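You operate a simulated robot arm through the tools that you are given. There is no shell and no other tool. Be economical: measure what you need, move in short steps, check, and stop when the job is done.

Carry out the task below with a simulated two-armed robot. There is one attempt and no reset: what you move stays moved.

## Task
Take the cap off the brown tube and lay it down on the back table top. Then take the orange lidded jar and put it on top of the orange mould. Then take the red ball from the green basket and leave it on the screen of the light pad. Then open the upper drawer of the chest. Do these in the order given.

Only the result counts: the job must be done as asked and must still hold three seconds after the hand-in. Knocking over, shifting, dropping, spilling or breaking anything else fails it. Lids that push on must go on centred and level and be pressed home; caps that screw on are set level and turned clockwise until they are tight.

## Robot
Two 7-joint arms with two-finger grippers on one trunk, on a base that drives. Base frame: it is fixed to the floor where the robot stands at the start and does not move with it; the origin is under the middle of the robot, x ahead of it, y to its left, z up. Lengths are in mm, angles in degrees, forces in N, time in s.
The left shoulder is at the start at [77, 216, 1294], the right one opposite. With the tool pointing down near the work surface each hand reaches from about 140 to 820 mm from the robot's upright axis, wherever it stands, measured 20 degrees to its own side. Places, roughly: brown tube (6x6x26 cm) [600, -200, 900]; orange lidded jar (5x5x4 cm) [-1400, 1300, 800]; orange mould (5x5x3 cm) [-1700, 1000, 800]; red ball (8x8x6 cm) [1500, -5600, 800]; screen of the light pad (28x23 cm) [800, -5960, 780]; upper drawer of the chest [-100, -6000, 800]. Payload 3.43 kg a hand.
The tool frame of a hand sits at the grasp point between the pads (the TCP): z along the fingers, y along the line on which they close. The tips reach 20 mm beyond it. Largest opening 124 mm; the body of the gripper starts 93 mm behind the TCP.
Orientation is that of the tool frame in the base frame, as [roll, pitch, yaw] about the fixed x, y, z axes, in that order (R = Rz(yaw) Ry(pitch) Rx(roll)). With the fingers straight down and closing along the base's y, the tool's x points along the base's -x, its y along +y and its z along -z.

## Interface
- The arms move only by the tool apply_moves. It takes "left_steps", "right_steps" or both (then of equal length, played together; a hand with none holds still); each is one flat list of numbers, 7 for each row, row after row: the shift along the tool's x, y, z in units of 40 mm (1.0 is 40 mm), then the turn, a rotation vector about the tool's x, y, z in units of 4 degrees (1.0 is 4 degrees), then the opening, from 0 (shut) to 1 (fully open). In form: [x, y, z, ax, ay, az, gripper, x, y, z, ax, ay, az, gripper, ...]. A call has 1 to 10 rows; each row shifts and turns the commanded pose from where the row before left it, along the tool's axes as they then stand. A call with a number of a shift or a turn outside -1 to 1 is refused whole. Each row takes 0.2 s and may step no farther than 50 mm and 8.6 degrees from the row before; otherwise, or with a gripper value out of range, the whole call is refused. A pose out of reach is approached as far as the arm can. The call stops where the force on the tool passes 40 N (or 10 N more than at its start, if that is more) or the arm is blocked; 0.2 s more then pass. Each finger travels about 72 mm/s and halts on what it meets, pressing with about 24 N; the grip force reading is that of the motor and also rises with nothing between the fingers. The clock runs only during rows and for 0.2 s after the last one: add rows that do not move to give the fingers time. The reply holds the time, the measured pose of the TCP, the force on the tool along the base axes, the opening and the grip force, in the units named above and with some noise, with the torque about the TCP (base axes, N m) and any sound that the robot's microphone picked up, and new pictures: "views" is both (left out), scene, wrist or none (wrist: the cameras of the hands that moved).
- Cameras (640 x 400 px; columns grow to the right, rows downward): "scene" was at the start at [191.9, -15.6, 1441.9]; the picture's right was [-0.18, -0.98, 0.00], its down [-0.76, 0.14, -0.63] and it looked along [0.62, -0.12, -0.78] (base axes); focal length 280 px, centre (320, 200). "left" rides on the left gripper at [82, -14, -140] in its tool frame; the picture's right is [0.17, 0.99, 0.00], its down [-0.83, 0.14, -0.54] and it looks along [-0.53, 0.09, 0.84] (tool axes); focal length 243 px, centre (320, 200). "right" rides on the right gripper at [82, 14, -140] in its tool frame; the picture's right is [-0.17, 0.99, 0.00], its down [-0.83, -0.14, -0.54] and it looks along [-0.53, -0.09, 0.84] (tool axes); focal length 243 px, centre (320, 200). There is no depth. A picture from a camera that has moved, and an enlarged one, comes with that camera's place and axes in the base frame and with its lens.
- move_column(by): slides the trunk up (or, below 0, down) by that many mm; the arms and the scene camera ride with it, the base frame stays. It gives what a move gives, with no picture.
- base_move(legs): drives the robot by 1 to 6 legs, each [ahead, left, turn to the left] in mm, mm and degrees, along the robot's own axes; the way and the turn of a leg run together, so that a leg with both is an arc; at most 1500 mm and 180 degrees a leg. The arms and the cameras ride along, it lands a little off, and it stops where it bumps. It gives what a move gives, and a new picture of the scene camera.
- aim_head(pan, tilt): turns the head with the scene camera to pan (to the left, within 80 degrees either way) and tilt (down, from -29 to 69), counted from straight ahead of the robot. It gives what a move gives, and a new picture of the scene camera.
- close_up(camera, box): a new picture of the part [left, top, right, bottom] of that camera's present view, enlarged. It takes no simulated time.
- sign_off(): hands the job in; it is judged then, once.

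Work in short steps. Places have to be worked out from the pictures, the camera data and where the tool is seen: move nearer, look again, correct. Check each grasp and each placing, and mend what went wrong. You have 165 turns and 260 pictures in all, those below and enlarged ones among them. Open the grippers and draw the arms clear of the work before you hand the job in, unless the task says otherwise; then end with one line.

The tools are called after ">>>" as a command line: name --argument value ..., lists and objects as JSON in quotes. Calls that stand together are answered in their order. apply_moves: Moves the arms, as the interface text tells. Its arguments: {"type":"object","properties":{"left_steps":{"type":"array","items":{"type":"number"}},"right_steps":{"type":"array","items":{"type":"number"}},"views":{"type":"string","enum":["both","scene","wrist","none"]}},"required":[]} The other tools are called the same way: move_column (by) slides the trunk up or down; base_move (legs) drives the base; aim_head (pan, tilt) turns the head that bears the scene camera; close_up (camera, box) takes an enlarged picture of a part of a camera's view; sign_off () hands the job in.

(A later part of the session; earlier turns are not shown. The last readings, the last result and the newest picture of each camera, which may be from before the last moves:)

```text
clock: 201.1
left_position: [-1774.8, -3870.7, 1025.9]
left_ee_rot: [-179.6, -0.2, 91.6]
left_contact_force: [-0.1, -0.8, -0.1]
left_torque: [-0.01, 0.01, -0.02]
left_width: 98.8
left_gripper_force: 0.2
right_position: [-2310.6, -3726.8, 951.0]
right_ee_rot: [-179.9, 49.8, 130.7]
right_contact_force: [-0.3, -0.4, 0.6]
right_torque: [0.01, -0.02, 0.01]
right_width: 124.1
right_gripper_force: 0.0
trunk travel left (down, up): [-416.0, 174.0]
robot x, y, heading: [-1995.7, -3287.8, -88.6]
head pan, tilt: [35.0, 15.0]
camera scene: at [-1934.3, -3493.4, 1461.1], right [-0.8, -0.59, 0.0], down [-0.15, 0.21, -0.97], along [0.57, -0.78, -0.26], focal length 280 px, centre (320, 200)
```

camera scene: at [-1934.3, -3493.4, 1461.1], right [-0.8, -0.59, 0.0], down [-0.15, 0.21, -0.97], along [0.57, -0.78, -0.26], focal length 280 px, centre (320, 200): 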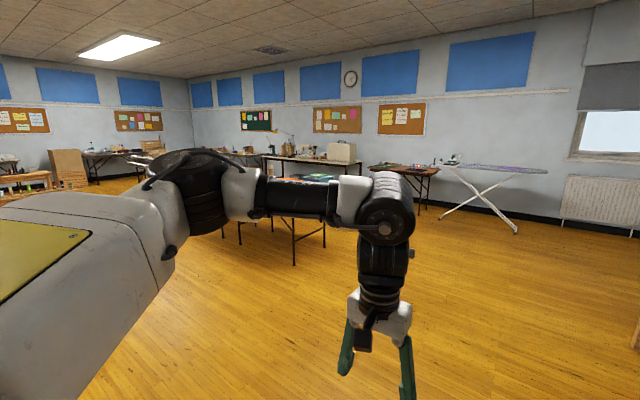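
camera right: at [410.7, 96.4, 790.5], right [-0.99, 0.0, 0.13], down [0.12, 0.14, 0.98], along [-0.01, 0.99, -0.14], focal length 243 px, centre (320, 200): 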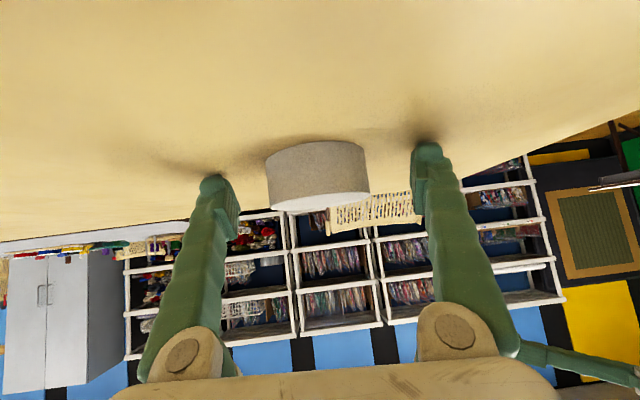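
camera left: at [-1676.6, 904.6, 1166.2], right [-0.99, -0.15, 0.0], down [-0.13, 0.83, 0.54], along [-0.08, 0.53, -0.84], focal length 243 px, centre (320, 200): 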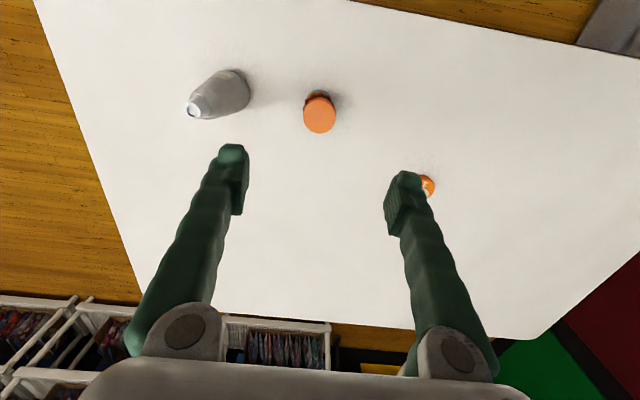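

A freestanding table with its end at x≈-50, y≈-5585…-6154 is the target row. I turn toward it and check the way.

>>> base_move --legs '[[0, 0, 55]]'

>>> aim_head --pan -12 --tilt 15

```text
clock: 204.8
left_position: [-1388.3, -3439.7, 1026.1]
left_ee_rot: [-179.8, -0.2, 147.1]
left_contact_force: [-0.1, -0.9, -0.1]
left_torque: [0.05, 0.02, -0.01]
left_width: 99.0
left_gripper_force: 0.1
right_position: [-1811.1, -3799.0, 951.0]
right_ee_rot: [-179.8, 49.7, -173.9]
right_contact_force: [-0.5, -0.1, 0.3]
right_torque: [-0.02, -0.02, -0.02]
right_width: 123.9
right_gripper_force: 0.1
trunk travel left (down, up): [-416.0, 174.0]
robot x, y, heading: [-1989.4, -3292.7, -32.9]
head pan, tilt: [35.0, 15.0]
camera scene: at [-1791.9, -3356.6, 1461.1], right [0.03, -1.0, 0.0], down [-0.26, -0.01, -0.97], along [0.97, 0.03, -0.26], focal length 280 px, centre (320, 200)
```

scene: 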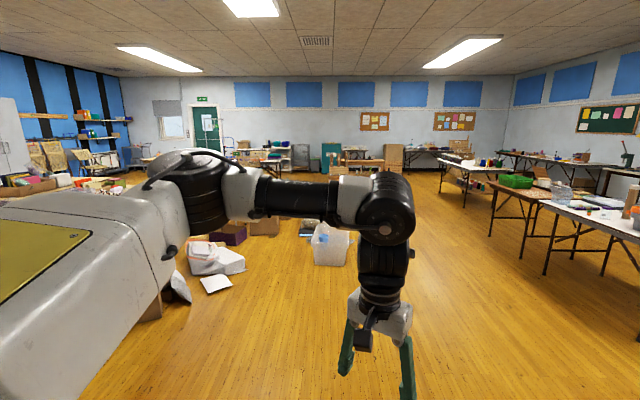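

```text
clock: 206.0
left_position: [-1388.6, -3438.6, 1025.8]
left_ee_rot: [-179.7, -0.2, 147.0]
left_contact_force: [0.3, -0.2, 0.7]
left_torque: [0.0, -0.03, -0.01]
left_width: 99.3
left_gripper_force: 0.2
right_position: [-1810.8, -3798.6, 950.1]
right_ee_rot: [-179.9, 49.8, -173.9]
right_contact_force: [0.9, -0.6, 0.4]
right_torque: [-0.01, 0.0, 0.01]
right_width: 123.9
right_gripper_force: 0.1
trunk travel left (down, up): [-416.0, 174.0]
robot x, y, heading: [-1995.8, -3290.5, -33.1]
head pan, tilt: [-12.0, 15.0]
camera scene: at [-1819.2, -3425.8, 1461.1], right [-0.71, -0.71, 0.0], down [-0.18, 0.18, -0.97], along [0.68, -0.68, -0.26], focal length 280 px, centre (320, 200)
```

scene: 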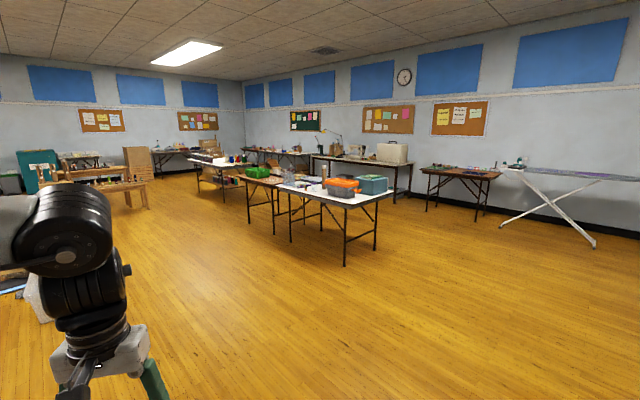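

Open floor. Zoom on the table row to identify chest, pad, and basket.

>>> close_up --camera "scene" --box '[190, 130, 410, 270]'

```text
2.86 times, centred on (300, 200) of scene
camera zoom: at [-1819.2, -3425.8, 1461.1], right [-0.71, -0.71, 0.0], down [-0.18, 0.18, -0.97], along [0.68, -0.68, -0.26], focal length 800 px, centre (377, 200)
```

zoom: 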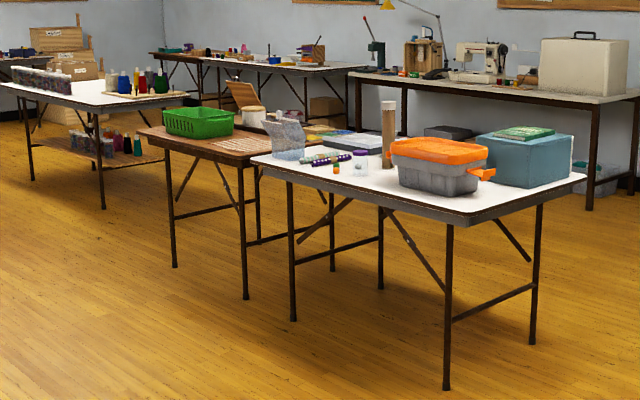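

The blue chest stands at the white table's near corner, the basket on the brown table behind, and the floor is clear. I raise the hands and drive to face the basket.

>>> move_column --by 100

>>> base_move --legs '[[1228, 140, 0], [1228, 140, 0], [1228, 140, 0], [0, 0, -57]]'

>>> aim_head --pan 5 --tilt 40

```text
clock: 207.3
left_position: [-1389.3, -3438.4, 1123.0]
left_ee_rot: [-179.8, -0.3, 147.2]
left_contact_force: [-1.1, -0.1, -0.4]
left_torque: [0.0, -0.01, 0.0]
left_width: 99.1
left_gripper_force: 0.0
right_position: [-1811.0, -3798.6, 1049.6]
right_ee_rot: [180.0, 49.8, -174.0]
right_contact_force: [0.1, 0.3, -0.1]
right_torque: [0.0, 0.02, 0.0]
right_width: 124.0
right_gripper_force: 0.0
trunk travel left (down, up): [-516.0, 74.0]
robot x, y, heading: [-1990.7, -3285.2, -32.8]
head pan, tilt: [-12.0, 15.0]
```

```text
clock: 232.9
left_position: [1543.4, -5464.7, 1126.0]
left_ee_rot: [-179.7, -0.2, 91.4]
left_contact_force: [0.2, 0.2, -1.2]
left_torque: [-0.04, -0.01, 0.04]
left_width: 99.0
left_gripper_force: 0.0
right_position: [1008.0, -5319.5, 1050.4]
right_ee_rot: [-179.9, 49.8, 130.5]
right_contact_force: [0.0, 0.3, -0.5]
right_torque: [0.02, 0.0, -0.03]
right_width: 123.9
right_gripper_force: 0.1
trunk travel left (down, up): [-516.0, 74.0]
robot x, y, heading: [1325.3, -4882.9, -88.7]
head pan, tilt: [-12.0, 15.0]
camera scene: at [1310.8, -5059.9, 1574.3], right [-0.98, 0.19, 0.0], down [0.05, 0.25, -0.97], along [-0.18, -0.95, -0.26], focal length 280 px, centre (320, 200)
```

scene: 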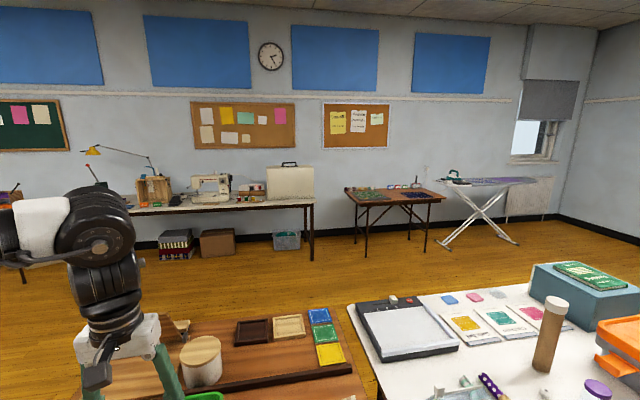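

```text
clock: 233.8
left_position: [1543.2, -5466.4, 1126.9]
left_ee_rot: [-179.7, -0.2, 91.5]
left_contact_force: [-0.9, 0.2, 0.2]
left_torque: [-0.02, 0.0, 0.01]
left_width: 99.2
left_gripper_force: 0.2
right_position: [1007.8, -5319.6, 1051.4]
right_ee_rot: [-179.9, 49.8, 130.5]
right_contact_force: [-0.1, 0.6, 0.1]
right_torque: [0.0, 0.01, 0.02]
right_width: 124.3
right_gripper_force: 0.0
trunk travel left (down, up): [-516.0, 74.0]
robot x, y, heading: [1327.7, -4881.7, -88.5]
head pan, tilt: [5.0, 40.0]
camera scene: at [1337.3, -5052.6, 1534.8], right [-0.99, -0.11, 0.0], down [-0.07, 0.64, -0.77], along [0.08, -0.76, -0.64], focal length 280 px, centre (320, 200)
```

scene: 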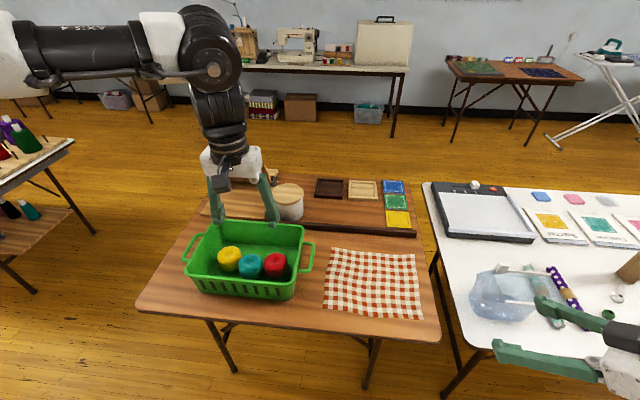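

The red ball is at about [1543, -5589] in the basket, beside the teal one. I drive 122 mm ahead so the left hand is right above it.

>>> base_move --legs '[[122, 0, 0]]'

>>> apply_moves --left_steps '[0, 0, 0.9, 0, 0, 0, 1, 0, 0, 0.9, 0, 0, 0, 1, 0, 0, 0.5, 0, 0, 0, 1, 0, 0, 0, 0, 0, 0, 1]' --views "wrist"

```text
clock: 235.2
left_position: [1544.8, -5585.0, 1127.4]
left_ee_rot: [-179.7, -0.1, 91.2]
left_contact_force: [-0.4, -0.8, -0.3]
left_torque: [0.02, 0.02, -0.03]
left_width: 99.2
left_gripper_force: 0.0
right_position: [1009.4, -5436.9, 1051.0]
right_ee_rot: [-179.7, 49.9, 130.5]
right_contact_force: [0.5, 0.6, 0.4]
right_torque: [-0.02, -0.03, 0.03]
right_width: 124.2
right_gripper_force: 0.0
trunk travel left (down, up): [-516.0, 74.0]
robot x, y, heading: [1330.6, -5002.8, -88.9]
head pan, tilt: [5.0, 40.0]
camera scene: at [1339.7, -5169.6, 1535.1], right [-0.99, -0.11, 0.0], down [-0.07, 0.64, -0.77], along [0.08, -0.76, -0.64], focal length 280 px, centre (320, 200)
```

scene: 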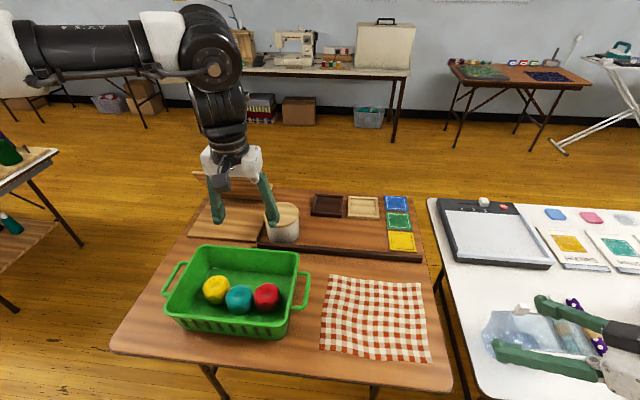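

```text
clock: 236.2
left_position: [1544.1, -5585.0, 1036.1]
left_ee_rot: [-179.7, -0.1, 91.3]
left_contact_force: [-0.4, -0.1, -0.8]
left_torque: [-0.02, 0.0, 0.02]
left_width: 123.9
left_gripper_force: 0.1
right_position: [1009.5, -5438.1, 1050.0]
right_ee_rot: [-179.9, 49.8, 130.5]
right_contact_force: [0.2, -0.6, -0.2]
right_torque: [-0.01, 0.0, -0.02]
right_width: 123.9
right_gripper_force: 0.1
trunk travel left (down, up): [-516.0, 74.0]
robot x, y, heading: [1330.7, -5000.8, -88.8]
head pan, tilt: [5.0, 40.0]
camera left: at [1528.5, -5503.3, 1175.5], right [0.98, 0.19, 0.0], down [0.16, -0.83, 0.54], along [0.1, -0.53, -0.84], focal length 243 px, centre (320, 200)
```

left: 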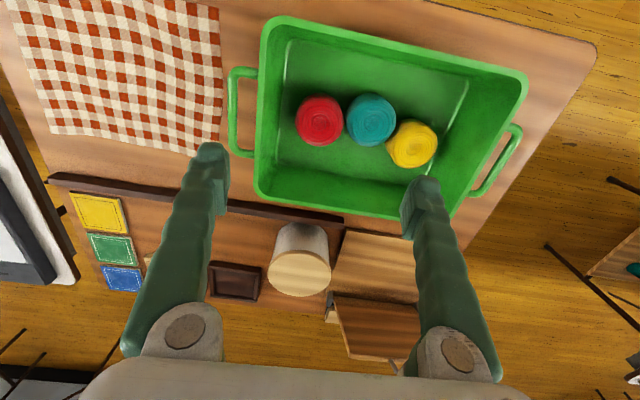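

The balls touch along x, so I should close along y instead: rotate the hand 90° about the vertical (with a 14 mm forward correction).

>>> apply_moves --left_steps '[-0.35, 0.05, 0, 0, 0, 1, 1, 0, 0, 0, 0, 0, 1, 1, 0, 0, 0, 0, 0, 1, 1, 0, 0, 0, 0, 0, 1, 1, 0, 0, 0, 0, 0, 1, 1, 0, 0, 0, 0, 0, 1, 1, 0, 0, 0, 0, 0, 1, 1, 0, 0, 0, 0, 0, 1, 1, 0, 0, 0, 0, 0, 1, 1, 0, 0, 0, 0, 0, 1, 1]' --views "none"

>>> apply_moves --left_steps '[0, 0, 0, 0, 0, 1, 1, 0, 0, 0, 0, 0, 1, 1, 0, 0, 0, 0, 0, 1, 1, 0, 0, 0, 0, 0, 1, 1, 0, 0, 0, 0, 0, 1, 1, 0, 0, 0, 0, 0, 1, 1, 0, 0, 0, 0, 0, 1, 1, 0, 0, 0, 0, 0, 1, 1, 0, 0, 0, 0, 0, 1, 1, 0, 0, 0, 0, 0, 1, 1]' --views "wrist"

```text
clock: 238.4
left_position: [1546.1, -5599.5, 1033.7]
left_ee_rot: [-179.7, 0.0, 51.2]
left_contact_force: [-0.3, 0.1, 1.0]
left_torque: [0.0, 0.03, 0.0]
left_width: 123.7
left_gripper_force: 0.0
right_position: [1010.4, -5439.7, 1051.6]
right_ee_rot: [-179.9, 49.9, 130.3]
right_contact_force: [-0.1, 0.6, 0.0]
right_torque: [0.02, 0.0, 0.0]
right_width: 123.9
right_gripper_force: 0.0
trunk travel left (down, up): [-516.0, 74.0]
robot x, y, heading: [1325.8, -5002.3, -88.9]
head pan, tilt: [5.0, 40.0]
```

```text
clock: 240.6
left_position: [1546.8, -5600.1, 1034.0]
left_ee_rot: [-179.7, 0.1, 11.3]
left_contact_force: [0.3, 0.0, 0.2]
left_torque: [-0.01, 0.0, -0.02]
left_width: 124.1
left_gripper_force: 0.0
right_position: [1010.3, -5437.6, 1051.6]
right_ee_rot: [-179.9, 49.8, 130.4]
right_contact_force: [0.2, 0.9, -0.6]
right_torque: [0.0, 0.01, 0.03]
right_width: 123.8
right_gripper_force: 0.0
trunk travel left (down, up): [-516.0, 74.0]
robot x, y, heading: [1330.9, -5001.3, -88.8]
head pan, tilt: [5.0, 40.0]
camera left: at [1624.5, -5570.3, 1173.5], right [0.36, -0.93, -0.01], down [-0.78, -0.3, 0.54], along [-0.51, -0.19, -0.84], focal length 243 px, centre (320, 200)
```

left: 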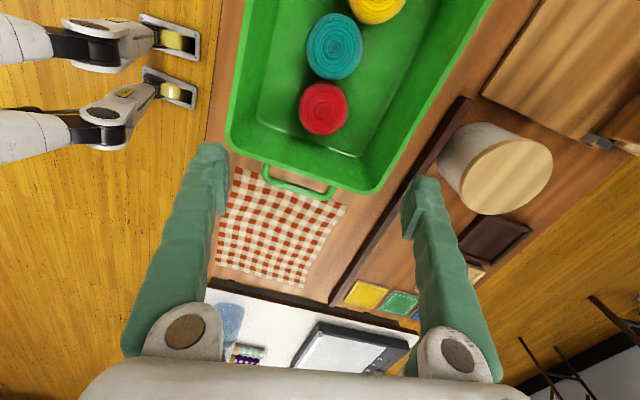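

Closing axis now clears the other balls. Correct 5 mm and descend to z≈870 with a slightly narrowed opening.

>>> apply_moves --left_steps '[0.13, 0.09, 0.7, 0, 0, 0, 0.9, 0, 0, 0.85, 0, 0, 0, 0.88, 0, 0, 0.85, 0, 0, 0, 0.88, 0, 0, 0.85, 0, 0, 0, 0.88, 0, 0, 0.85, 0, 0, 0, 0.88, 0, 0, 0, 0, 0, 0, 0.88]' --views "wrist"

>>> close_up --camera "scene" --box '[150, 220, 330, 350]'

```text
clock: 242.0
left_position: [1552.4, -5601.8, 872.7]
left_ee_rot: [-179.8, 0.2, 11.3]
left_contact_force: [0.1, -0.6, -0.4]
left_torque: [0.0, -0.02, 0.01]
left_width: 109.3
left_gripper_force: 0.1
right_position: [1008.6, -5437.8, 1051.7]
right_ee_rot: [-179.9, 49.7, 130.4]
right_contact_force: [-0.3, -0.7, 0.4]
right_torque: [0.01, -0.01, -0.01]
right_width: 124.0
right_gripper_force: 0.1
trunk travel left (down, up): [-516.0, 74.0]
robot x, y, heading: [1328.6, -5001.5, -88.8]
head pan, tilt: [5.0, 40.0]
camera left: at [1629.9, -5573.0, 1011.6], right [0.36, -0.93, 0.0], down [-0.78, -0.3, 0.54], along [-0.51, -0.19, -0.84], focal length 243 px, centre (320, 200)
```

left: 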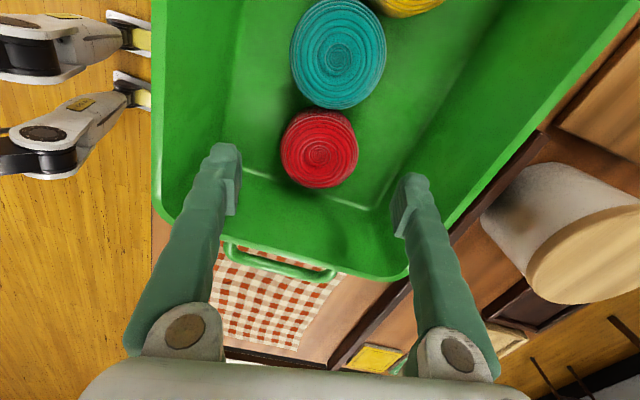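

```text
3.08 times, centred on (240, 285) of scene
camera zoom: at [1339.6, -5171.7, 1534.9], right [-0.99, -0.11, 0.0], down [-0.07, 0.64, -0.77], along [0.08, -0.76, -0.64], focal length 862 px, centre (566, -62)
```

zoom: 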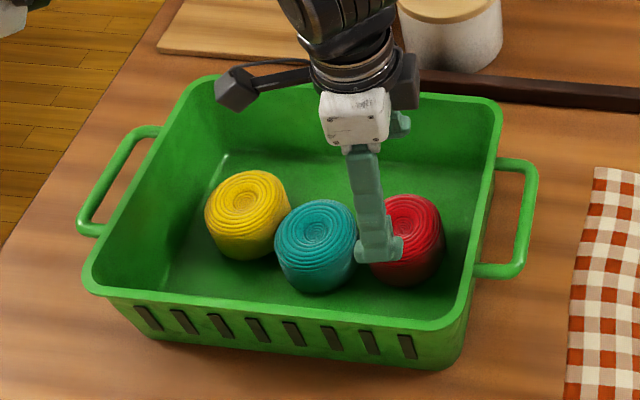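

Ball is within 4 mm of centre. Narrow the opening to ~98 mm to stay off the basket walls and descend to z≈805.

>>> apply_moves --left_steps '[0.08, -0.03, 0.3, 0, 0, 0, 0.8, 0, 0, 0.5, 0, 0, 0, 0.79, 0, 0, 0.5, 0, 0, 0, 0.79, 0, 0, 0.4, 0, 0, 0, 0.79, 0, 0, 0, 0, 0, 0, 0.79]' --views "wrist"

>>> close_up --camera "scene" --box '[150, 220, 330, 350]'

```text
clock: 243.2
left_position: [1555.6, -5598.1, 804.2]
left_ee_rot: [-179.8, 0.2, 11.4]
left_contact_force: [-0.4, 0.2, -0.5]
left_torque: [-0.03, 0.02, 0.02]
left_width: 97.9
left_gripper_force: 0.1
right_position: [1009.7, -5438.2, 1050.9]
right_ee_rot: [-180.0, 49.8, 130.4]
right_contact_force: [-0.4, -0.1, 0.1]
right_torque: [0.06, 0.01, -0.02]
right_width: 124.1
right_gripper_force: 0.0
trunk travel left (down, up): [-516.0, 74.0]
robot x, y, heading: [1330.7, -5004.5, -88.8]
head pan, tilt: [5.0, 40.0]
camera left: at [1633.2, -5569.2, 942.4], right [0.36, -0.93, 0.0], down [-0.78, -0.3, 0.54], along [-0.51, -0.19, -0.84], focal length 243 px, centre (320, 200)
```

left: 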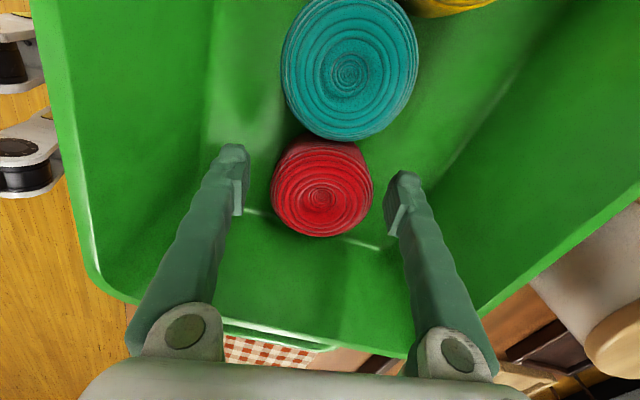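

```text
3.08 times, centred on (240, 285) of scene
camera zoom: at [1339.7, -5172.0, 1534.8], right [-0.99, -0.11, 0.0], down [-0.07, 0.64, -0.77], along [0.08, -0.76, -0.64], focal length 862 px, centre (566, -62)
```

zoom: 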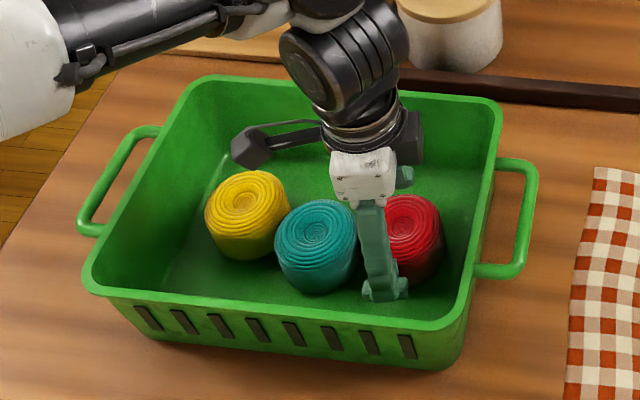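

Centred. Descend 20 mm more and close.

>>> apply_moves --left_steps '[0, 0, 0.25, 0, 0, 0, 0.79, 0, 0, 0.25, 0, 0, 0, 0.79, 0, 0, 0, 0, 0, 0, 0.7, 0, 0, 0, 0, 0, 0, 0.6, 0, 0, 0, 0, 0, 0, 0.5, 0, 0, 0, 0, 0, 0, 0.45, 0, 0, 0, 0, 0, 0, 0.4, 0, 0, 0, 0, 0, 0, 0.4]' --views "wrist"

```text
clock: 245.0
left_position: [1555.5, -5597.5, 782.6]
left_ee_rot: [-179.7, 0.1, 11.3]
left_contact_force: [-0.1, -0.1, 0.2]
left_torque: [-0.04, -0.01, 0.0]
left_width: 74.5
left_gripper_force: 24.4
right_position: [1010.2, -5438.7, 1050.7]
right_ee_rot: [-179.8, 49.8, 130.4]
right_contact_force: [0.1, -1.1, 0.1]
right_torque: [0.03, 0.03, -0.03]
right_width: 123.6
right_gripper_force: 0.1
trunk travel left (down, up): [-516.0, 74.0]
robot x, y, heading: [1332.1, -5002.8, -88.8]
head pan, tilt: [5.0, 40.0]
camera left: at [1632.4, -5568.9, 921.2], right [0.36, -0.93, -0.01], down [-0.78, -0.3, 0.54], along [-0.51, -0.19, -0.84], focal length 243 px, centre (320, 200)
```

left: 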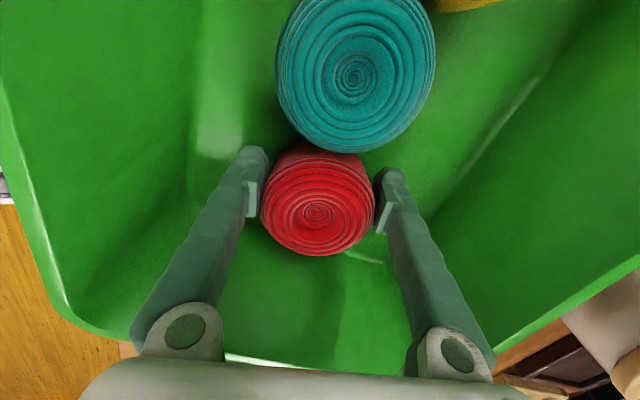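

Held at 74.5 mm. Lift straight up out of the basket.

>>> apply_moves --left_steps '[0, 0, -0.3, 0, 0, 0, 0.4, 0, 0, -0.6, 0, 0, 0, 0.4, 0, 0, -0.9, 0, 0, 0, 0.4, 0, 0, -0.9, 0, 0, 0, 0.4, 0, 0, -0.9, 0, 0, 0, 0.4, 0, 0, -0.9, 0, 0, 0, 0.4, 0, 0, -0.9, 0, 0, 0, 0.4, 0, 0, -0.9, 0, 0, 0, 0.4]' --views "both"

```text
clock: 246.8
left_position: [1553.8, -5599.1, 1038.1]
left_ee_rot: [-179.8, 0.2, 11.4]
left_contact_force: [-0.6, 0.0, -0.2]
left_torque: [0.03, 0.01, 0.02]
left_width: 74.8
left_gripper_force: 24.0
right_position: [1009.4, -5438.1, 1051.0]
right_ee_rot: [-179.9, 49.9, 130.4]
right_contact_force: [-1.5, 0.0, 0.5]
right_torque: [0.01, 0.0, 0.0]
right_width: 123.9
right_gripper_force: 0.1
trunk travel left (down, up): [-516.0, 74.0]
robot x, y, heading: [1331.8, -4999.2, -89.1]
head pan, tilt: [5.0, 40.0]
camera scene: at [1339.1, -5171.2, 1534.9], right [-0.99, -0.11, 0.0], down [-0.07, 0.64, -0.77], along [0.08, -0.76, -0.64], focal length 280 px, centre (320, 200)
camera left: at [1631.2, -5569.9, 1176.7], right [0.36, -0.93, 0.0], down [-0.78, -0.3, 0.54], along [-0.51, -0.19, -0.84], focal length 243 px, centre (320, 200)
```

scene: 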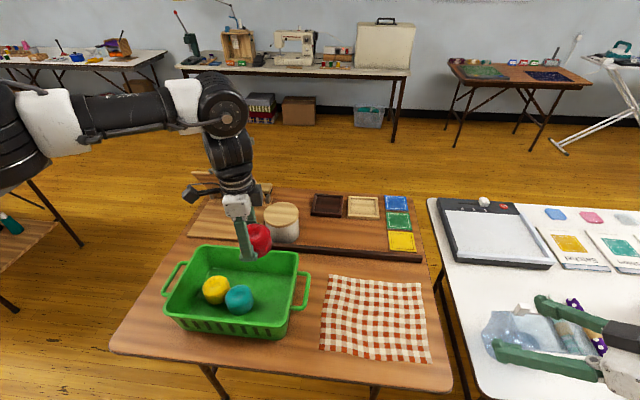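
left: 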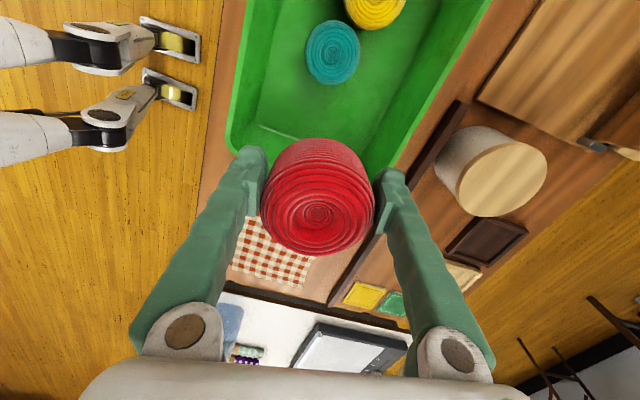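

Ball lifted cleanly. Before driving to the light pad (≈[785, -5915]), I pull the right hand up and back, since a tall tube stands on that table.

>>> apply_moves --right_steps '[0, 0, -0.9, 0, 0, 0, 0.5, 0, 0, -0.9, 0, 0, 0, 0.5, 0, 0, -0.9, 0, 0, 0, 0.5, 0, 0, -0.9, 0, 0, 0, 0.5, 0, 0, -0.9, 0, 0, 0, 0.5]' --views "none"

>>> base_move --legs '[[0, -665, 0]]'

>>> aim_head --pan 0 --tilt 50

```text
clock: 248.0
left_position: [1554.1, -5598.5, 1036.9]
left_ee_rot: [-179.8, 0.2, 11.3]
left_contact_force: [-0.5, -0.2, -0.5]
left_torque: [0.01, -0.01, 0.0]
left_width: 74.5
left_gripper_force: 23.7
right_position: [937.5, -5374.9, 1126.7]
right_ee_rot: [-179.4, 50.5, 130.9]
right_contact_force: [0.7, 3.5, -6.0]
right_torque: [-0.56, -0.33, -0.15]
right_width: 62.1
right_gripper_force: 0.1
right hand out of reach, approached as far as the arm can: row 2, 3, 4, 5
trunk travel left (down, up): [-516.0, 74.0]
robot x, y, heading: [1328.7, -5005.0, -88.8]
head pan, tilt: [5.0, 40.0]
```

```text
clock: 257.5
left_position: [855.8, -5611.4, 1037.1]
left_ee_rot: [-179.7, 0.2, 9.8]
left_contact_force: [0.2, 1.2, -0.9]
left_torque: [0.0, -0.02, 0.01]
left_width: 74.4
left_gripper_force: 23.9
right_position: [244.4, -5367.3, 1121.3]
right_ee_rot: [179.9, 49.9, 128.9]
right_contact_force: [-0.1, -0.7, 0.4]
right_torque: [-0.02, -0.03, 0.0]
right_width: 62.0
right_gripper_force: 0.0
trunk travel left (down, up): [-516.0, 74.0]
robot x, y, heading: [643.0, -5007.8, -90.5]
head pan, tilt: [5.0, 40.0]
camera scene: at [652.5, -5178.0, 1534.7], right [-1.0, -0.08, 0.0], down [-0.05, 0.64, -0.77], along [0.06, -0.76, -0.64], focal length 280 px, centre (320, 200)
```

scene: 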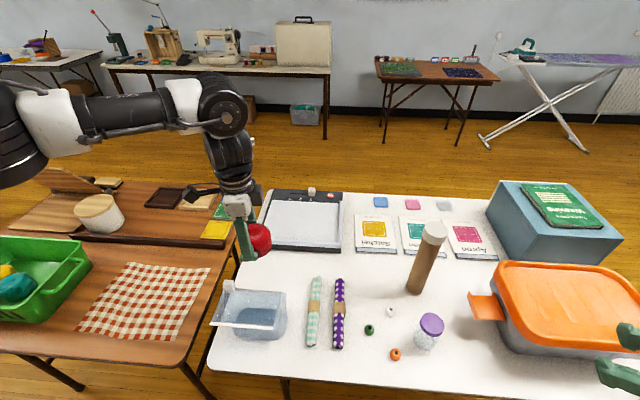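

```text
clock: 258.2
left_position: [854.7, -5611.8, 1035.9]
left_ee_rot: [-179.7, 0.2, 9.7]
left_contact_force: [-0.2, 0.6, -0.3]
left_torque: [-0.02, -0.01, 0.0]
left_width: 74.7
left_gripper_force: 24.0
right_position: [245.0, -5367.6, 1122.8]
right_ee_rot: [179.8, 50.0, 128.9]
right_contact_force: [-0.3, -0.2, 0.2]
right_torque: [0.0, -0.03, -0.01]
right_width: 61.8
right_gripper_force: 0.0
trunk travel left (down, up): [-516.0, 74.0]
robot x, y, heading: [649.0, -5007.1, -90.0]
head pan, tilt: [0.0, 50.0]
camera scene: at [645.0, -5170.3, 1520.6], right [-1.0, 0.01, 0.0], down [0.0, 0.77, -0.64], along [0.0, -0.64, -0.77], focal length 280 px, centre (320, 200)
```

scene: 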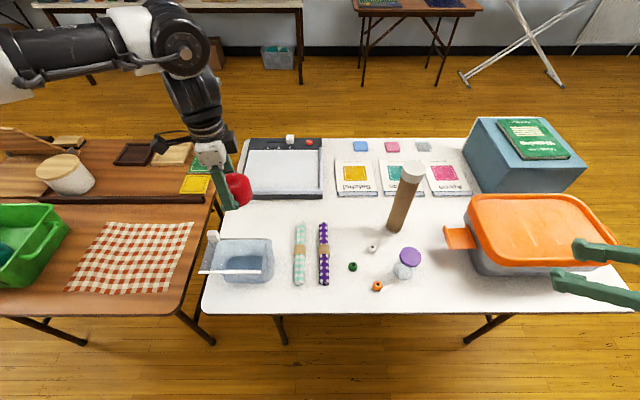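

Screen spans x 637…922, y −6057…−5833; the table edge is at y≈-5430, so I can drive 180 mm closer.

>>> base_move --legs '[[180, 0, 0]]'

>>> move_column --by -60

```text
clock: 260.0
left_position: [850.7, -5797.8, 1037.0]
left_ee_rot: [-179.8, 0.2, 9.4]
left_contact_force: [0.1, -0.9, -1.1]
left_torque: [-0.03, -0.03, 0.01]
left_width: 74.3
left_gripper_force: 23.9
right_position: [239.6, -5550.1, 1122.2]
right_ee_rot: [-180.0, 49.9, 128.5]
right_contact_force: [-0.6, -0.3, -0.7]
right_torque: [0.0, -0.02, 0.01]
right_width: 61.9
right_gripper_force: 0.1
trunk travel left (down, up): [-516.0, 74.0]
robot x, y, heading: [646.7, -5193.7, -90.7]
head pan, tilt: [0.0, 50.0]
camera scene: at [642.2, -5355.4, 1520.7], right [-1.0, 0.01, 0.0], down [0.01, 0.77, -0.64], along [-0.01, -0.64, -0.77], focal length 280 px, centre (320, 200)
```

scene: 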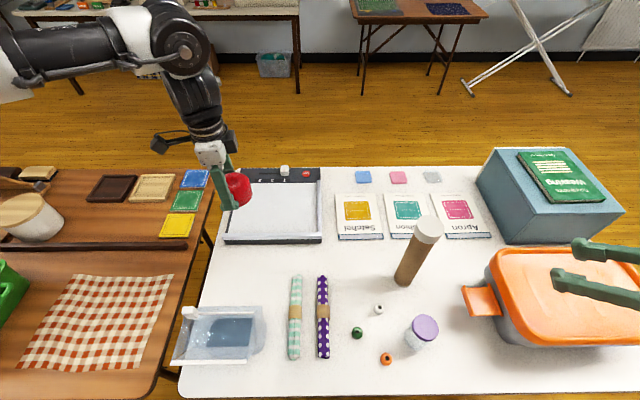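

```text
clock: 261.0
left_position: [848.8, -5798.6, 977.4]
left_ee_rot: [-179.8, 0.4, 9.4]
left_contact_force: [0.4, 0.2, 0.3]
left_torque: [-0.01, 0.01, 0.0]
left_width: 74.3
left_gripper_force: 23.9
right_position: [239.5, -5542.5, 1023.5]
right_ee_rot: [174.3, 44.9, 124.2]
right_contact_force: [-0.5, 0.5, 0.1]
right_torque: [0.0, -0.01, -0.04]
right_width: 61.9
right_gripper_force: 0.0
trunk travel left (down, up): [-456.0, 134.0]
robot x, y, heading: [642.3, -5195.1, -90.7]
head pan, tilt: [0.0, 50.0]
```

Move over the screen at [790, -5905] and lower to z≈840.

>>> apply_moves --left_steps '[-0.63, 0.79, 0, 0, 0, 0, 0.4, -0.63, 0.79, 0, 0, 0, 0, 0.4, -0.63, 0.79, 0, 0, 0, 0, 0.4, 0, 0, 0.85, 0, 0, 0, 0.4, 0, 0, 0.85, 0, 0, 0, 0.4, 0, 0, 0.85, 0, 0, 0, 0.4, 0, 0, 0.85, 0, 0, 0, 0.4, 0, 0, 0, 0, 0, 0, 0.4]' --views "both"

```text
clock: 262.8
left_position: [788.0, -5906.5, 843.7]
left_ee_rot: [-179.8, 0.3, 9.4]
left_contact_force: [0.5, -0.1, 0.0]
left_torque: [-0.02, 0.0, 0.01]
left_width: 74.3
left_gripper_force: 24.7
right_position: [240.7, -5541.8, 1024.4]
right_ee_rot: [174.3, 45.0, 124.4]
right_contact_force: [0.2, -0.2, 0.1]
right_torque: [0.01, -0.03, 0.0]
right_width: 62.1
right_gripper_force: 0.2
trunk travel left (down, up): [-456.0, 134.0]
robot x, y, heading: [644.9, -5192.9, -90.7]
head pan, tilt: [0.0, 50.0]
camera scene: at [642.1, -5387.9, 1450.3], right [-1.0, 0.01, 0.0], down [0.01, 0.77, -0.64], along [-0.01, -0.64, -0.77], focal length 280 px, centre (320, 200)
camera left: at [867.3, -5880.0, 982.6], right [0.32, -0.95, 0.0], down [-0.79, -0.27, 0.54], along [-0.51, -0.17, -0.84], focal length 243 px, centre (320, 200)
```

scene: 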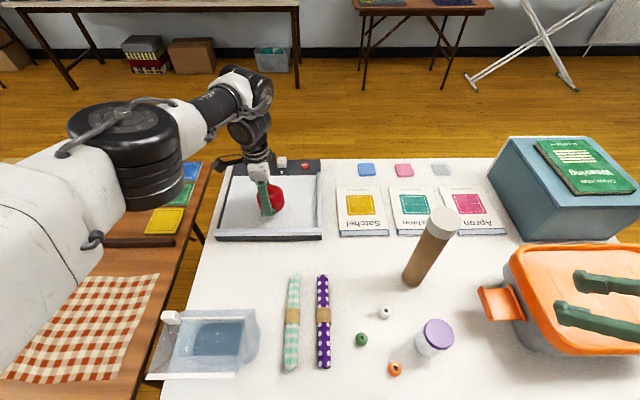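
left: 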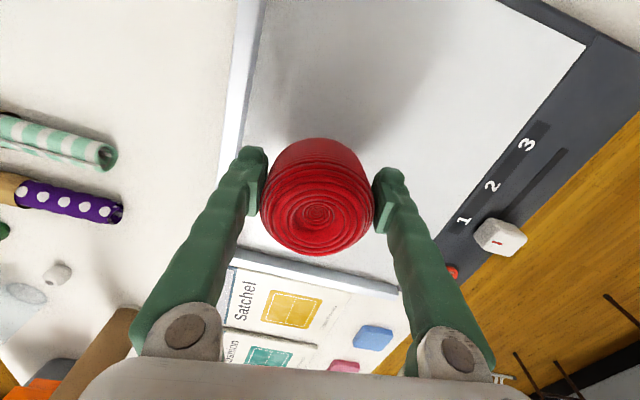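

The ball is well inside the screen outline. Lower 36 mm, then feel for contact.

>>> apply_moves --left_steps '[0, 0, 0.5, 0, 0, 0, 0.4, 0, 0, 0.4, 0, 0, 0, 0.4, 0, 0, 0, 0, 0, 0, 0.4]' --views "none"

>>> close_up --camera "scene" --box '[210, 140, 330, 250]'

```text
clock: 263.6
left_position: [789.8, -5903.8, 812.1]
left_ee_rot: [179.8, 0.3, 9.4]
left_contact_force: [0.5, 2.4, 32.0]
left_torque: [-0.12, 0.26, -0.01]
left_width: 74.0
left_gripper_force: 24.0
right_position: [238.9, -5539.2, 1025.0]
right_ee_rot: [174.4, 45.1, 124.5]
right_contact_force: [-0.7, -0.2, 0.3]
right_torque: [0.0, 0.0, 0.01]
right_width: 62.1
right_gripper_force: 0.1
trunk travel left (down, up): [-456.0, 134.0]
robot x, y, heading: [642.2, -5194.3, -90.4]
head pan, tilt: [0.0, 50.0]
```

```text
3.64 times, centred on (270, 195) of scene
camera zoom: at [641.2, -5384.8, 1451.2], right [-1.0, 0.01, 0.0], down [0.01, 0.76, -0.64], along [-0.01, -0.64, -0.76], focal length 1018 px, centre (502, 218)
```

zoom: 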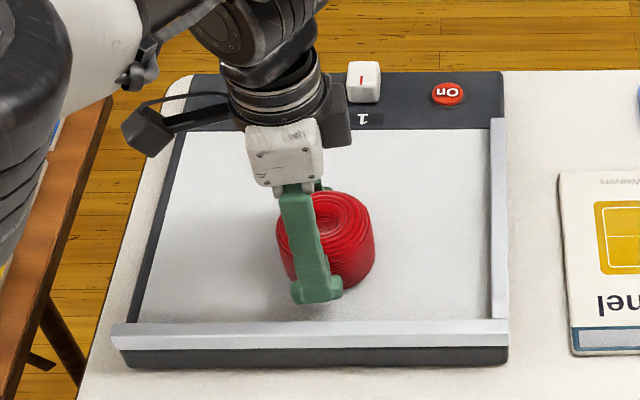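

Contact already (32 N). Ease off 3 mm and open.

>>> apply_moves --left_steps '[0, 0, -0.08, 0, 0, 0, 0.5, 0, 0, 0, 0, 0, 0, 0.62, 0, 0, 0, 0, 0, 0, 0.66, 0, 0, 0, 0, 0, 0, 0.72, 0, 0, 0, 0, 0, 0, 0.8, 0, 0, 0, 0, 0, 0, 0.8]' --views "none"

>>> close_up --camera "scene" --box '[210, 140, 330, 250]'

```text
clock: 265.0
left_position: [788.8, -5904.8, 809.7]
left_ee_rot: [-179.7, 0.2, 9.4]
left_contact_force: [-0.4, 0.4, 0.0]
left_torque: [-0.03, -0.01, 0.01]
left_width: 99.2
left_gripper_force: 0.1
right_position: [240.4, -5541.8, 1023.6]
right_ee_rot: [174.3, 44.9, 124.3]
right_contact_force: [-0.2, -1.0, -0.3]
right_torque: [-0.02, 0.04, 0.01]
right_width: 62.0
right_gripper_force: 0.1
trunk travel left (down, up): [-456.0, 134.0]
robot x, y, heading: [647.3, -5193.6, -90.9]
head pan, tilt: [0.0, 50.0]
```

```text
3.64 times, centred on (270, 195) of scene
camera zoom: at [641.9, -5388.1, 1450.2], right [-1.0, 0.01, 0.0], down [0.01, 0.77, -0.64], along [-0.01, -0.64, -0.77], focal length 1018 px, centre (502, 218)
```

zoom: 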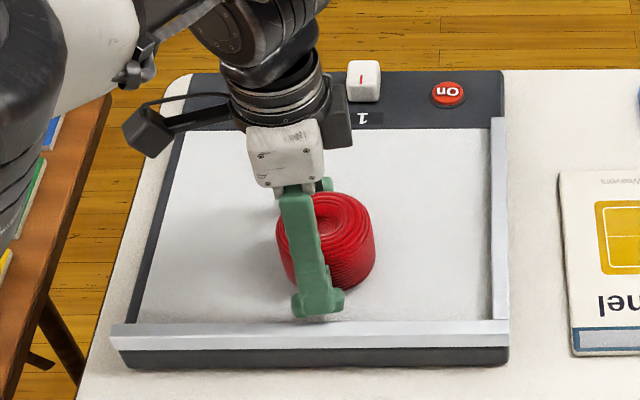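

Ball rests on the screen. Raise the hand straight up.

>>> apply_moves --left_steps '[0, 0, -0.4, 0, 0, 0, 0.8, 0, 0, -0.8, 0, 0, 0, 0.8, 0, 0, -0.9, 0, 0, 0, 0.8, 0, 0, -0.9, 0, 0, 0, 0.8, 0, 0, -0.9, 0, 0, 0, 0.8, 0, 0, -0.9, 0, 0, 0, 0.8]' --views "scene"

>>> close_up --camera "scene" --box '[400, 110, 640, 260]'

```text
clock: 266.4
left_position: [791.8, -5900.6, 1002.6]
left_ee_rot: [-179.7, 0.3, 9.3]
left_contact_force: [0.5, -0.3, -0.5]
left_torque: [-0.03, 0.0, 0.01]
left_width: 99.2
left_gripper_force: 0.1
right_position: [239.9, -5541.6, 1023.9]
right_ee_rot: [174.4, 45.1, 124.3]
right_contact_force: [0.1, -0.4, -0.3]
right_torque: [-0.01, -0.05, 0.0]
right_width: 62.2
right_gripper_force: 0.1
trunk travel left (down, up): [-456.0, 134.0]
robot x, y, heading: [642.1, -5194.3, -90.5]
head pan, tilt: [0.0, 50.0]
camera scene: at [641.5, -5387.2, 1450.4], right [-1.0, 0.01, 0.0], down [0.01, 0.77, -0.64], along [-0.01, -0.64, -0.77], focal length 280 px, centre (320, 200)
```

scene: 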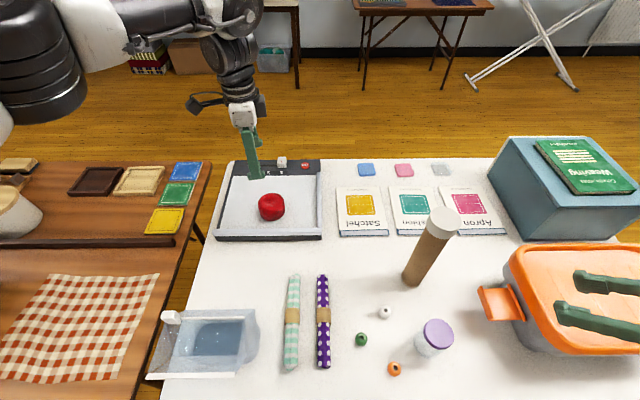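

```text
2.67 times, centred on (520, 185) of scene
camera zoom: at [641.5, -5387.2, 1450.4], right [-1.0, 0.01, 0.0], down [0.01, 0.77, -0.64], along [-0.01, -0.64, -0.77], focal length 747 px, centre (-213, 240)
```

zoom: 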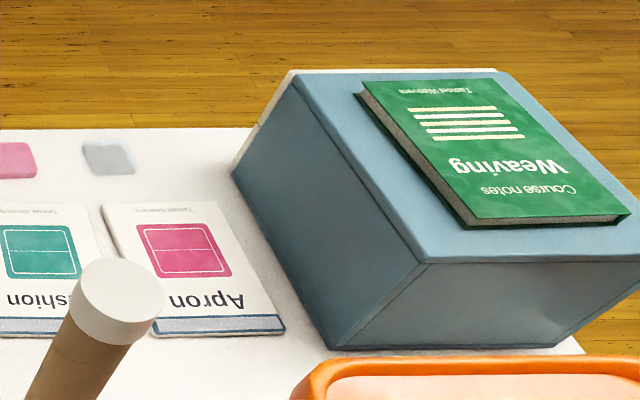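

Ball is on the screen. The chest's front must face the far (south) side; there's wide floor there. I back off and drive around the table's west end.

>>> base_move --legs '[[-540, 0, 0], [0, -1480, 0], [1450, 0, 0], [780, 0, 0], [0, 0, 176]]'

>>> aim_head --pan -45 --tilt 25

```text
clock: 313.7
left_position: [-1117.9, -6122.3, 1002.0]
left_ee_rot: [-179.7, 0.2, -172.5]
left_contact_force: [-0.3, -0.1, -0.5]
left_torque: [0.0, 0.01, 0.02]
left_width: 99.4
left_gripper_force: 0.0
right_position: [-577.6, -6500.6, 1024.1]
right_ee_rot: [174.3, 45.0, -57.6]
right_contact_force: [0.3, -0.4, 0.6]
right_torque: [0.0, -0.03, 0.01]
right_width: 61.7
right_gripper_force: 0.1
trunk travel left (down, up): [-456.0, 134.0]
robot x, y, heading: [-994.9, -6832.7, 87.3]
head pan, tilt: [0.0, 50.0]
camera scene: at [-987.3, -6643.1, 1450.2], right [1.0, -0.05, 0.0], down [-0.04, -0.77, -0.64], along [0.03, 0.64, -0.77], focal length 280 px, centre (320, 200)
```

scene: 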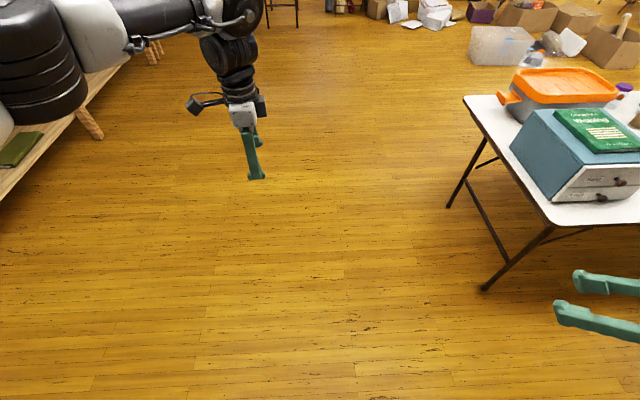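

```text
clock: 314.8
left_position: [-1118.0, -6119.6, 1001.1]
left_ee_rot: [-179.7, 0.2, -172.7]
left_contact_force: [-1.0, -0.7, -0.4]
left_torque: [-0.02, -0.03, 0.01]
left_width: 99.3
left_gripper_force: 0.1
right_position: [-577.3, -6501.4, 1023.0]
right_ee_rot: [174.4, 44.9, -57.7]
right_contact_force: [0.1, -0.7, -0.9]
right_torque: [0.01, -0.03, 0.03]
right_width: 62.0
right_gripper_force: 0.1
trunk travel left (down, up): [-456.0, 134.0]
robot x, y, heading: [-997.3, -6835.0, 87.6]
head pan, tilt: [-45.0, 25.0]
camera scene: at [-922.9, -6657.9, 1487.7], right [0.67, -0.74, 0.0], down [-0.31, -0.28, -0.91], along [0.67, 0.61, -0.42], focal length 280 px, centre (320, 200)
```

scene: 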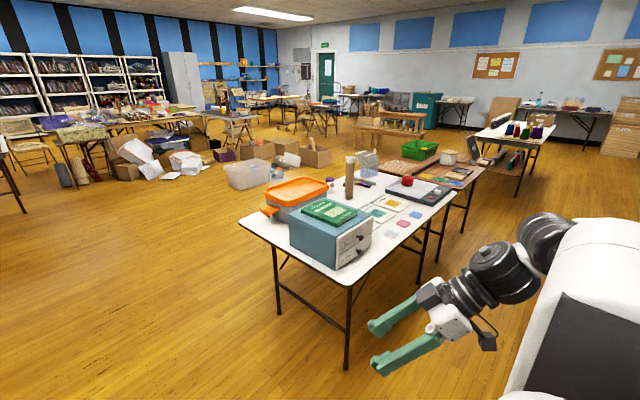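

The drawers with knobs face this (south) side. I draw the left hand back and rotate it so that it closes along x again, then move in front of the chest.

>>> apply_moves --left_steps '[0, -0.9, 0, 0, 0, 0, 0.8, 0, -0.9, 0, 0, 0, 0, 0.8, 0, -0.9, 0, 0, 0, 0, 0.8, 0, -0.9, 0, 0, 0, 0, 0.8, 0, 0, 0, 0, 0, -1, 0.8, 0, 0, 0, 0, 0, -1, 0.8, 0, 0, 0, 0, 0, -1, 0.8, 0, 0, 0, 0, 0, -1, 0.8, 0, 0, 0, 0, 0, -1, 0.8, 0, 0, 0, 0, 0, -1, 0.8]' --views "none"

>>> apply_moves --left_steps '[0, 0, 0, 0, 0, -1, 0.8, 0, 0, 0, 0, 0, -1, 0.8, 0, 0, 0, 0, 0, -1, 0.8, 0, 0, 0, 0, 0, -1, 0.8, 0, 0, 0, 0, 0, -1, 0.8, 0, 0, 0, 0, 0, -1, 0.8, 0, 0, 0, 0, 0, -1, 0.8, 0, 0, 0, 0, 0, -1, 0.8, 0, 0, 0, 0, 0, -1, 0.8, 0, 0, 0, 0, 0, -1, 0.8]' --views "none"

>>> base_move --legs '[[0, 0, 2.4], [110, -1030, 0]]'

>>> aim_head --pan 15 --tilt 40

```text
clock: 317.0
left_position: [-1098.9, -6264.4, 1002.6]
left_ee_rot: [-179.7, 0.1, -148.5]
left_contact_force: [0.1, -0.1, -0.3]
left_torque: [-0.03, 0.01, 0.01]
left_width: 99.2
left_gripper_force: 0.0
right_position: [-577.8, -6500.8, 1023.2]
right_ee_rot: [174.3, 44.9, -57.7]
right_contact_force: [0.5, -0.5, -0.6]
right_torque: [-0.01, 0.02, 0.03]
right_width: 61.9
right_gripper_force: 0.0
trunk travel left (down, up): [-456.0, 134.0]
robot x, y, heading: [-995.4, -6833.9, 87.3]
head pan, tilt: [-45.0, 25.0]
```

```text
clock: 319.2
left_position: [-1097.8, -6263.7, 1004.3]
left_ee_rot: [-179.7, -0.1, -108.5]
left_contact_force: [0.0, 0.0, 0.2]
left_torque: [0.02, 0.0, -0.06]
left_width: 99.2
left_gripper_force: 0.1
right_position: [-577.5, -6500.2, 1023.0]
right_ee_rot: [174.3, 44.8, -57.8]
right_contact_force: [0.1, 0.0, 0.6]
right_torque: [-0.01, -0.01, 0.01]
right_width: 62.0
right_gripper_force: 0.1
trunk travel left (down, up): [-456.0, 134.0]
robot x, y, heading: [-998.4, -6836.7, 87.3]
head pan, tilt: [-45.0, 25.0]
```

```text
clock: 333.6
left_position: [-71.3, -6177.7, 1003.4]
left_ee_rot: [-179.7, -0.1, -108.1]
left_contact_force: [-0.3, 0.7, -0.1]
left_torque: [0.01, 0.03, -0.01]
left_width: 99.4
left_gripper_force: 0.2
right_position: [452.4, -6409.2, 1024.2]
right_ee_rot: [174.3, 44.9, -57.2]
right_contact_force: [0.3, -0.2, 0.4]
right_torque: [-0.02, -0.01, 0.0]
right_width: 62.3
right_gripper_force: 0.1
trunk travel left (down, up): [-456.0, 134.0]
robot x, y, heading: [39.1, -6746.9, 87.7]
head pan, tilt: [-45.0, 25.0]
camera scene: at [108.4, -6569.9, 1487.7], right [0.68, -0.73, 0.0], down [-0.31, -0.29, -0.91], along [0.67, 0.62, -0.42], focal length 280 px, centre (320, 200)
```

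scene: 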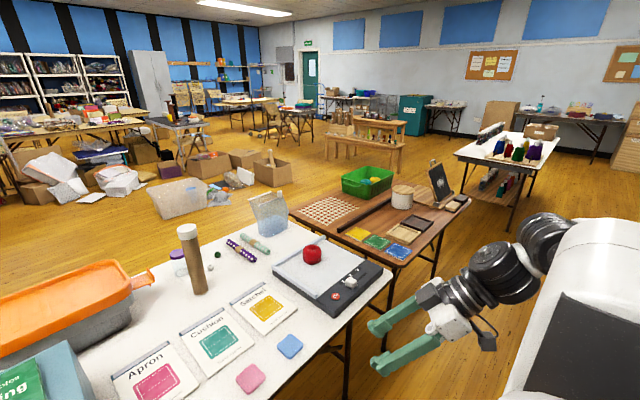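

```text
clock: 334.9
left_position: [-71.6, -6177.0, 1003.2]
left_ee_rot: [-179.7, -0.1, -108.0]
left_contact_force: [0.3, 0.1, -0.3]
left_torque: [-0.03, 0.03, 0.01]
left_width: 99.0
left_gripper_force: 0.0
right_position: [451.3, -6409.8, 1023.6]
right_ee_rot: [174.2, 44.9, -57.2]
right_contact_force: [0.2, -0.4, -0.2]
right_torque: [0.0, -0.01, 0.01]
right_width: 62.0
right_gripper_force: 0.1
trunk travel left (down, up): [-456.0, 134.0]
robot x, y, heading: [40.7, -6747.4, 87.9]
head pan, tilt: [15.0, 40.0]
camera scene: at [22.1, -6549.5, 1464.4], right [0.98, 0.22, 0.0], down [0.14, -0.63, -0.77], along [-0.17, 0.75, -0.64], focal length 280 px, centre (320, 200)
```

scene: 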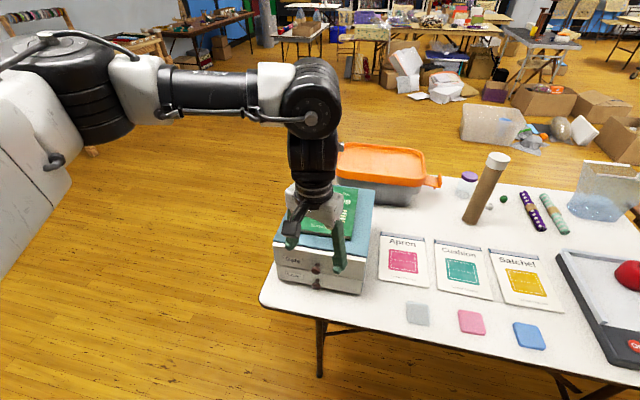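

>>> close_up --camera "scene" --box '[260, 210, 380, 310]'

>>> close_up --camera "left" --box '[160, 0, 480, 200]'

```text
4.00 times, centred on (320, 260) of scene
camera zoom: at [22.1, -6549.5, 1464.4], right [0.98, 0.22, 0.0], down [0.14, -0.63, -0.77], along [-0.17, 0.75, -0.64], focal length 1120 px, centre (320, -40)
```

zoom: 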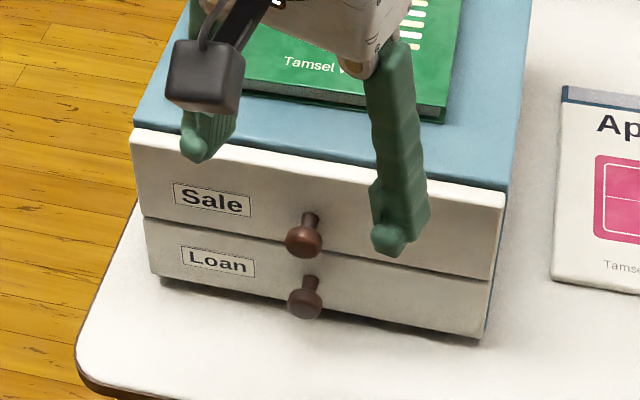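

```text
2.00 times, centred on (320, 100) of left
camera zoom: at [-85.1, -6259.4, 1142.6], right [-0.99, 0.15, -0.01], down [0.12, 0.83, 0.54], along [0.08, 0.53, -0.84], focal length 485 px, centre (320, 400)
```

zoom: 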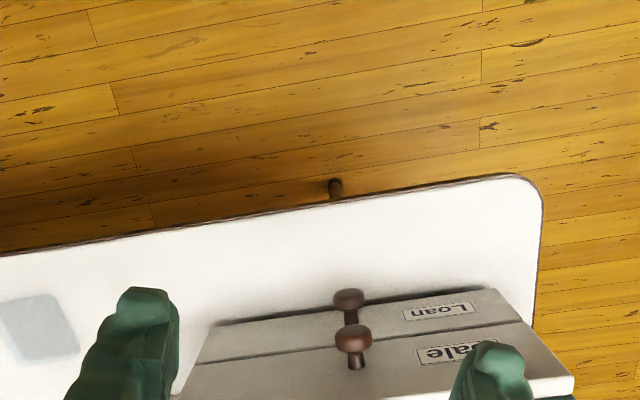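

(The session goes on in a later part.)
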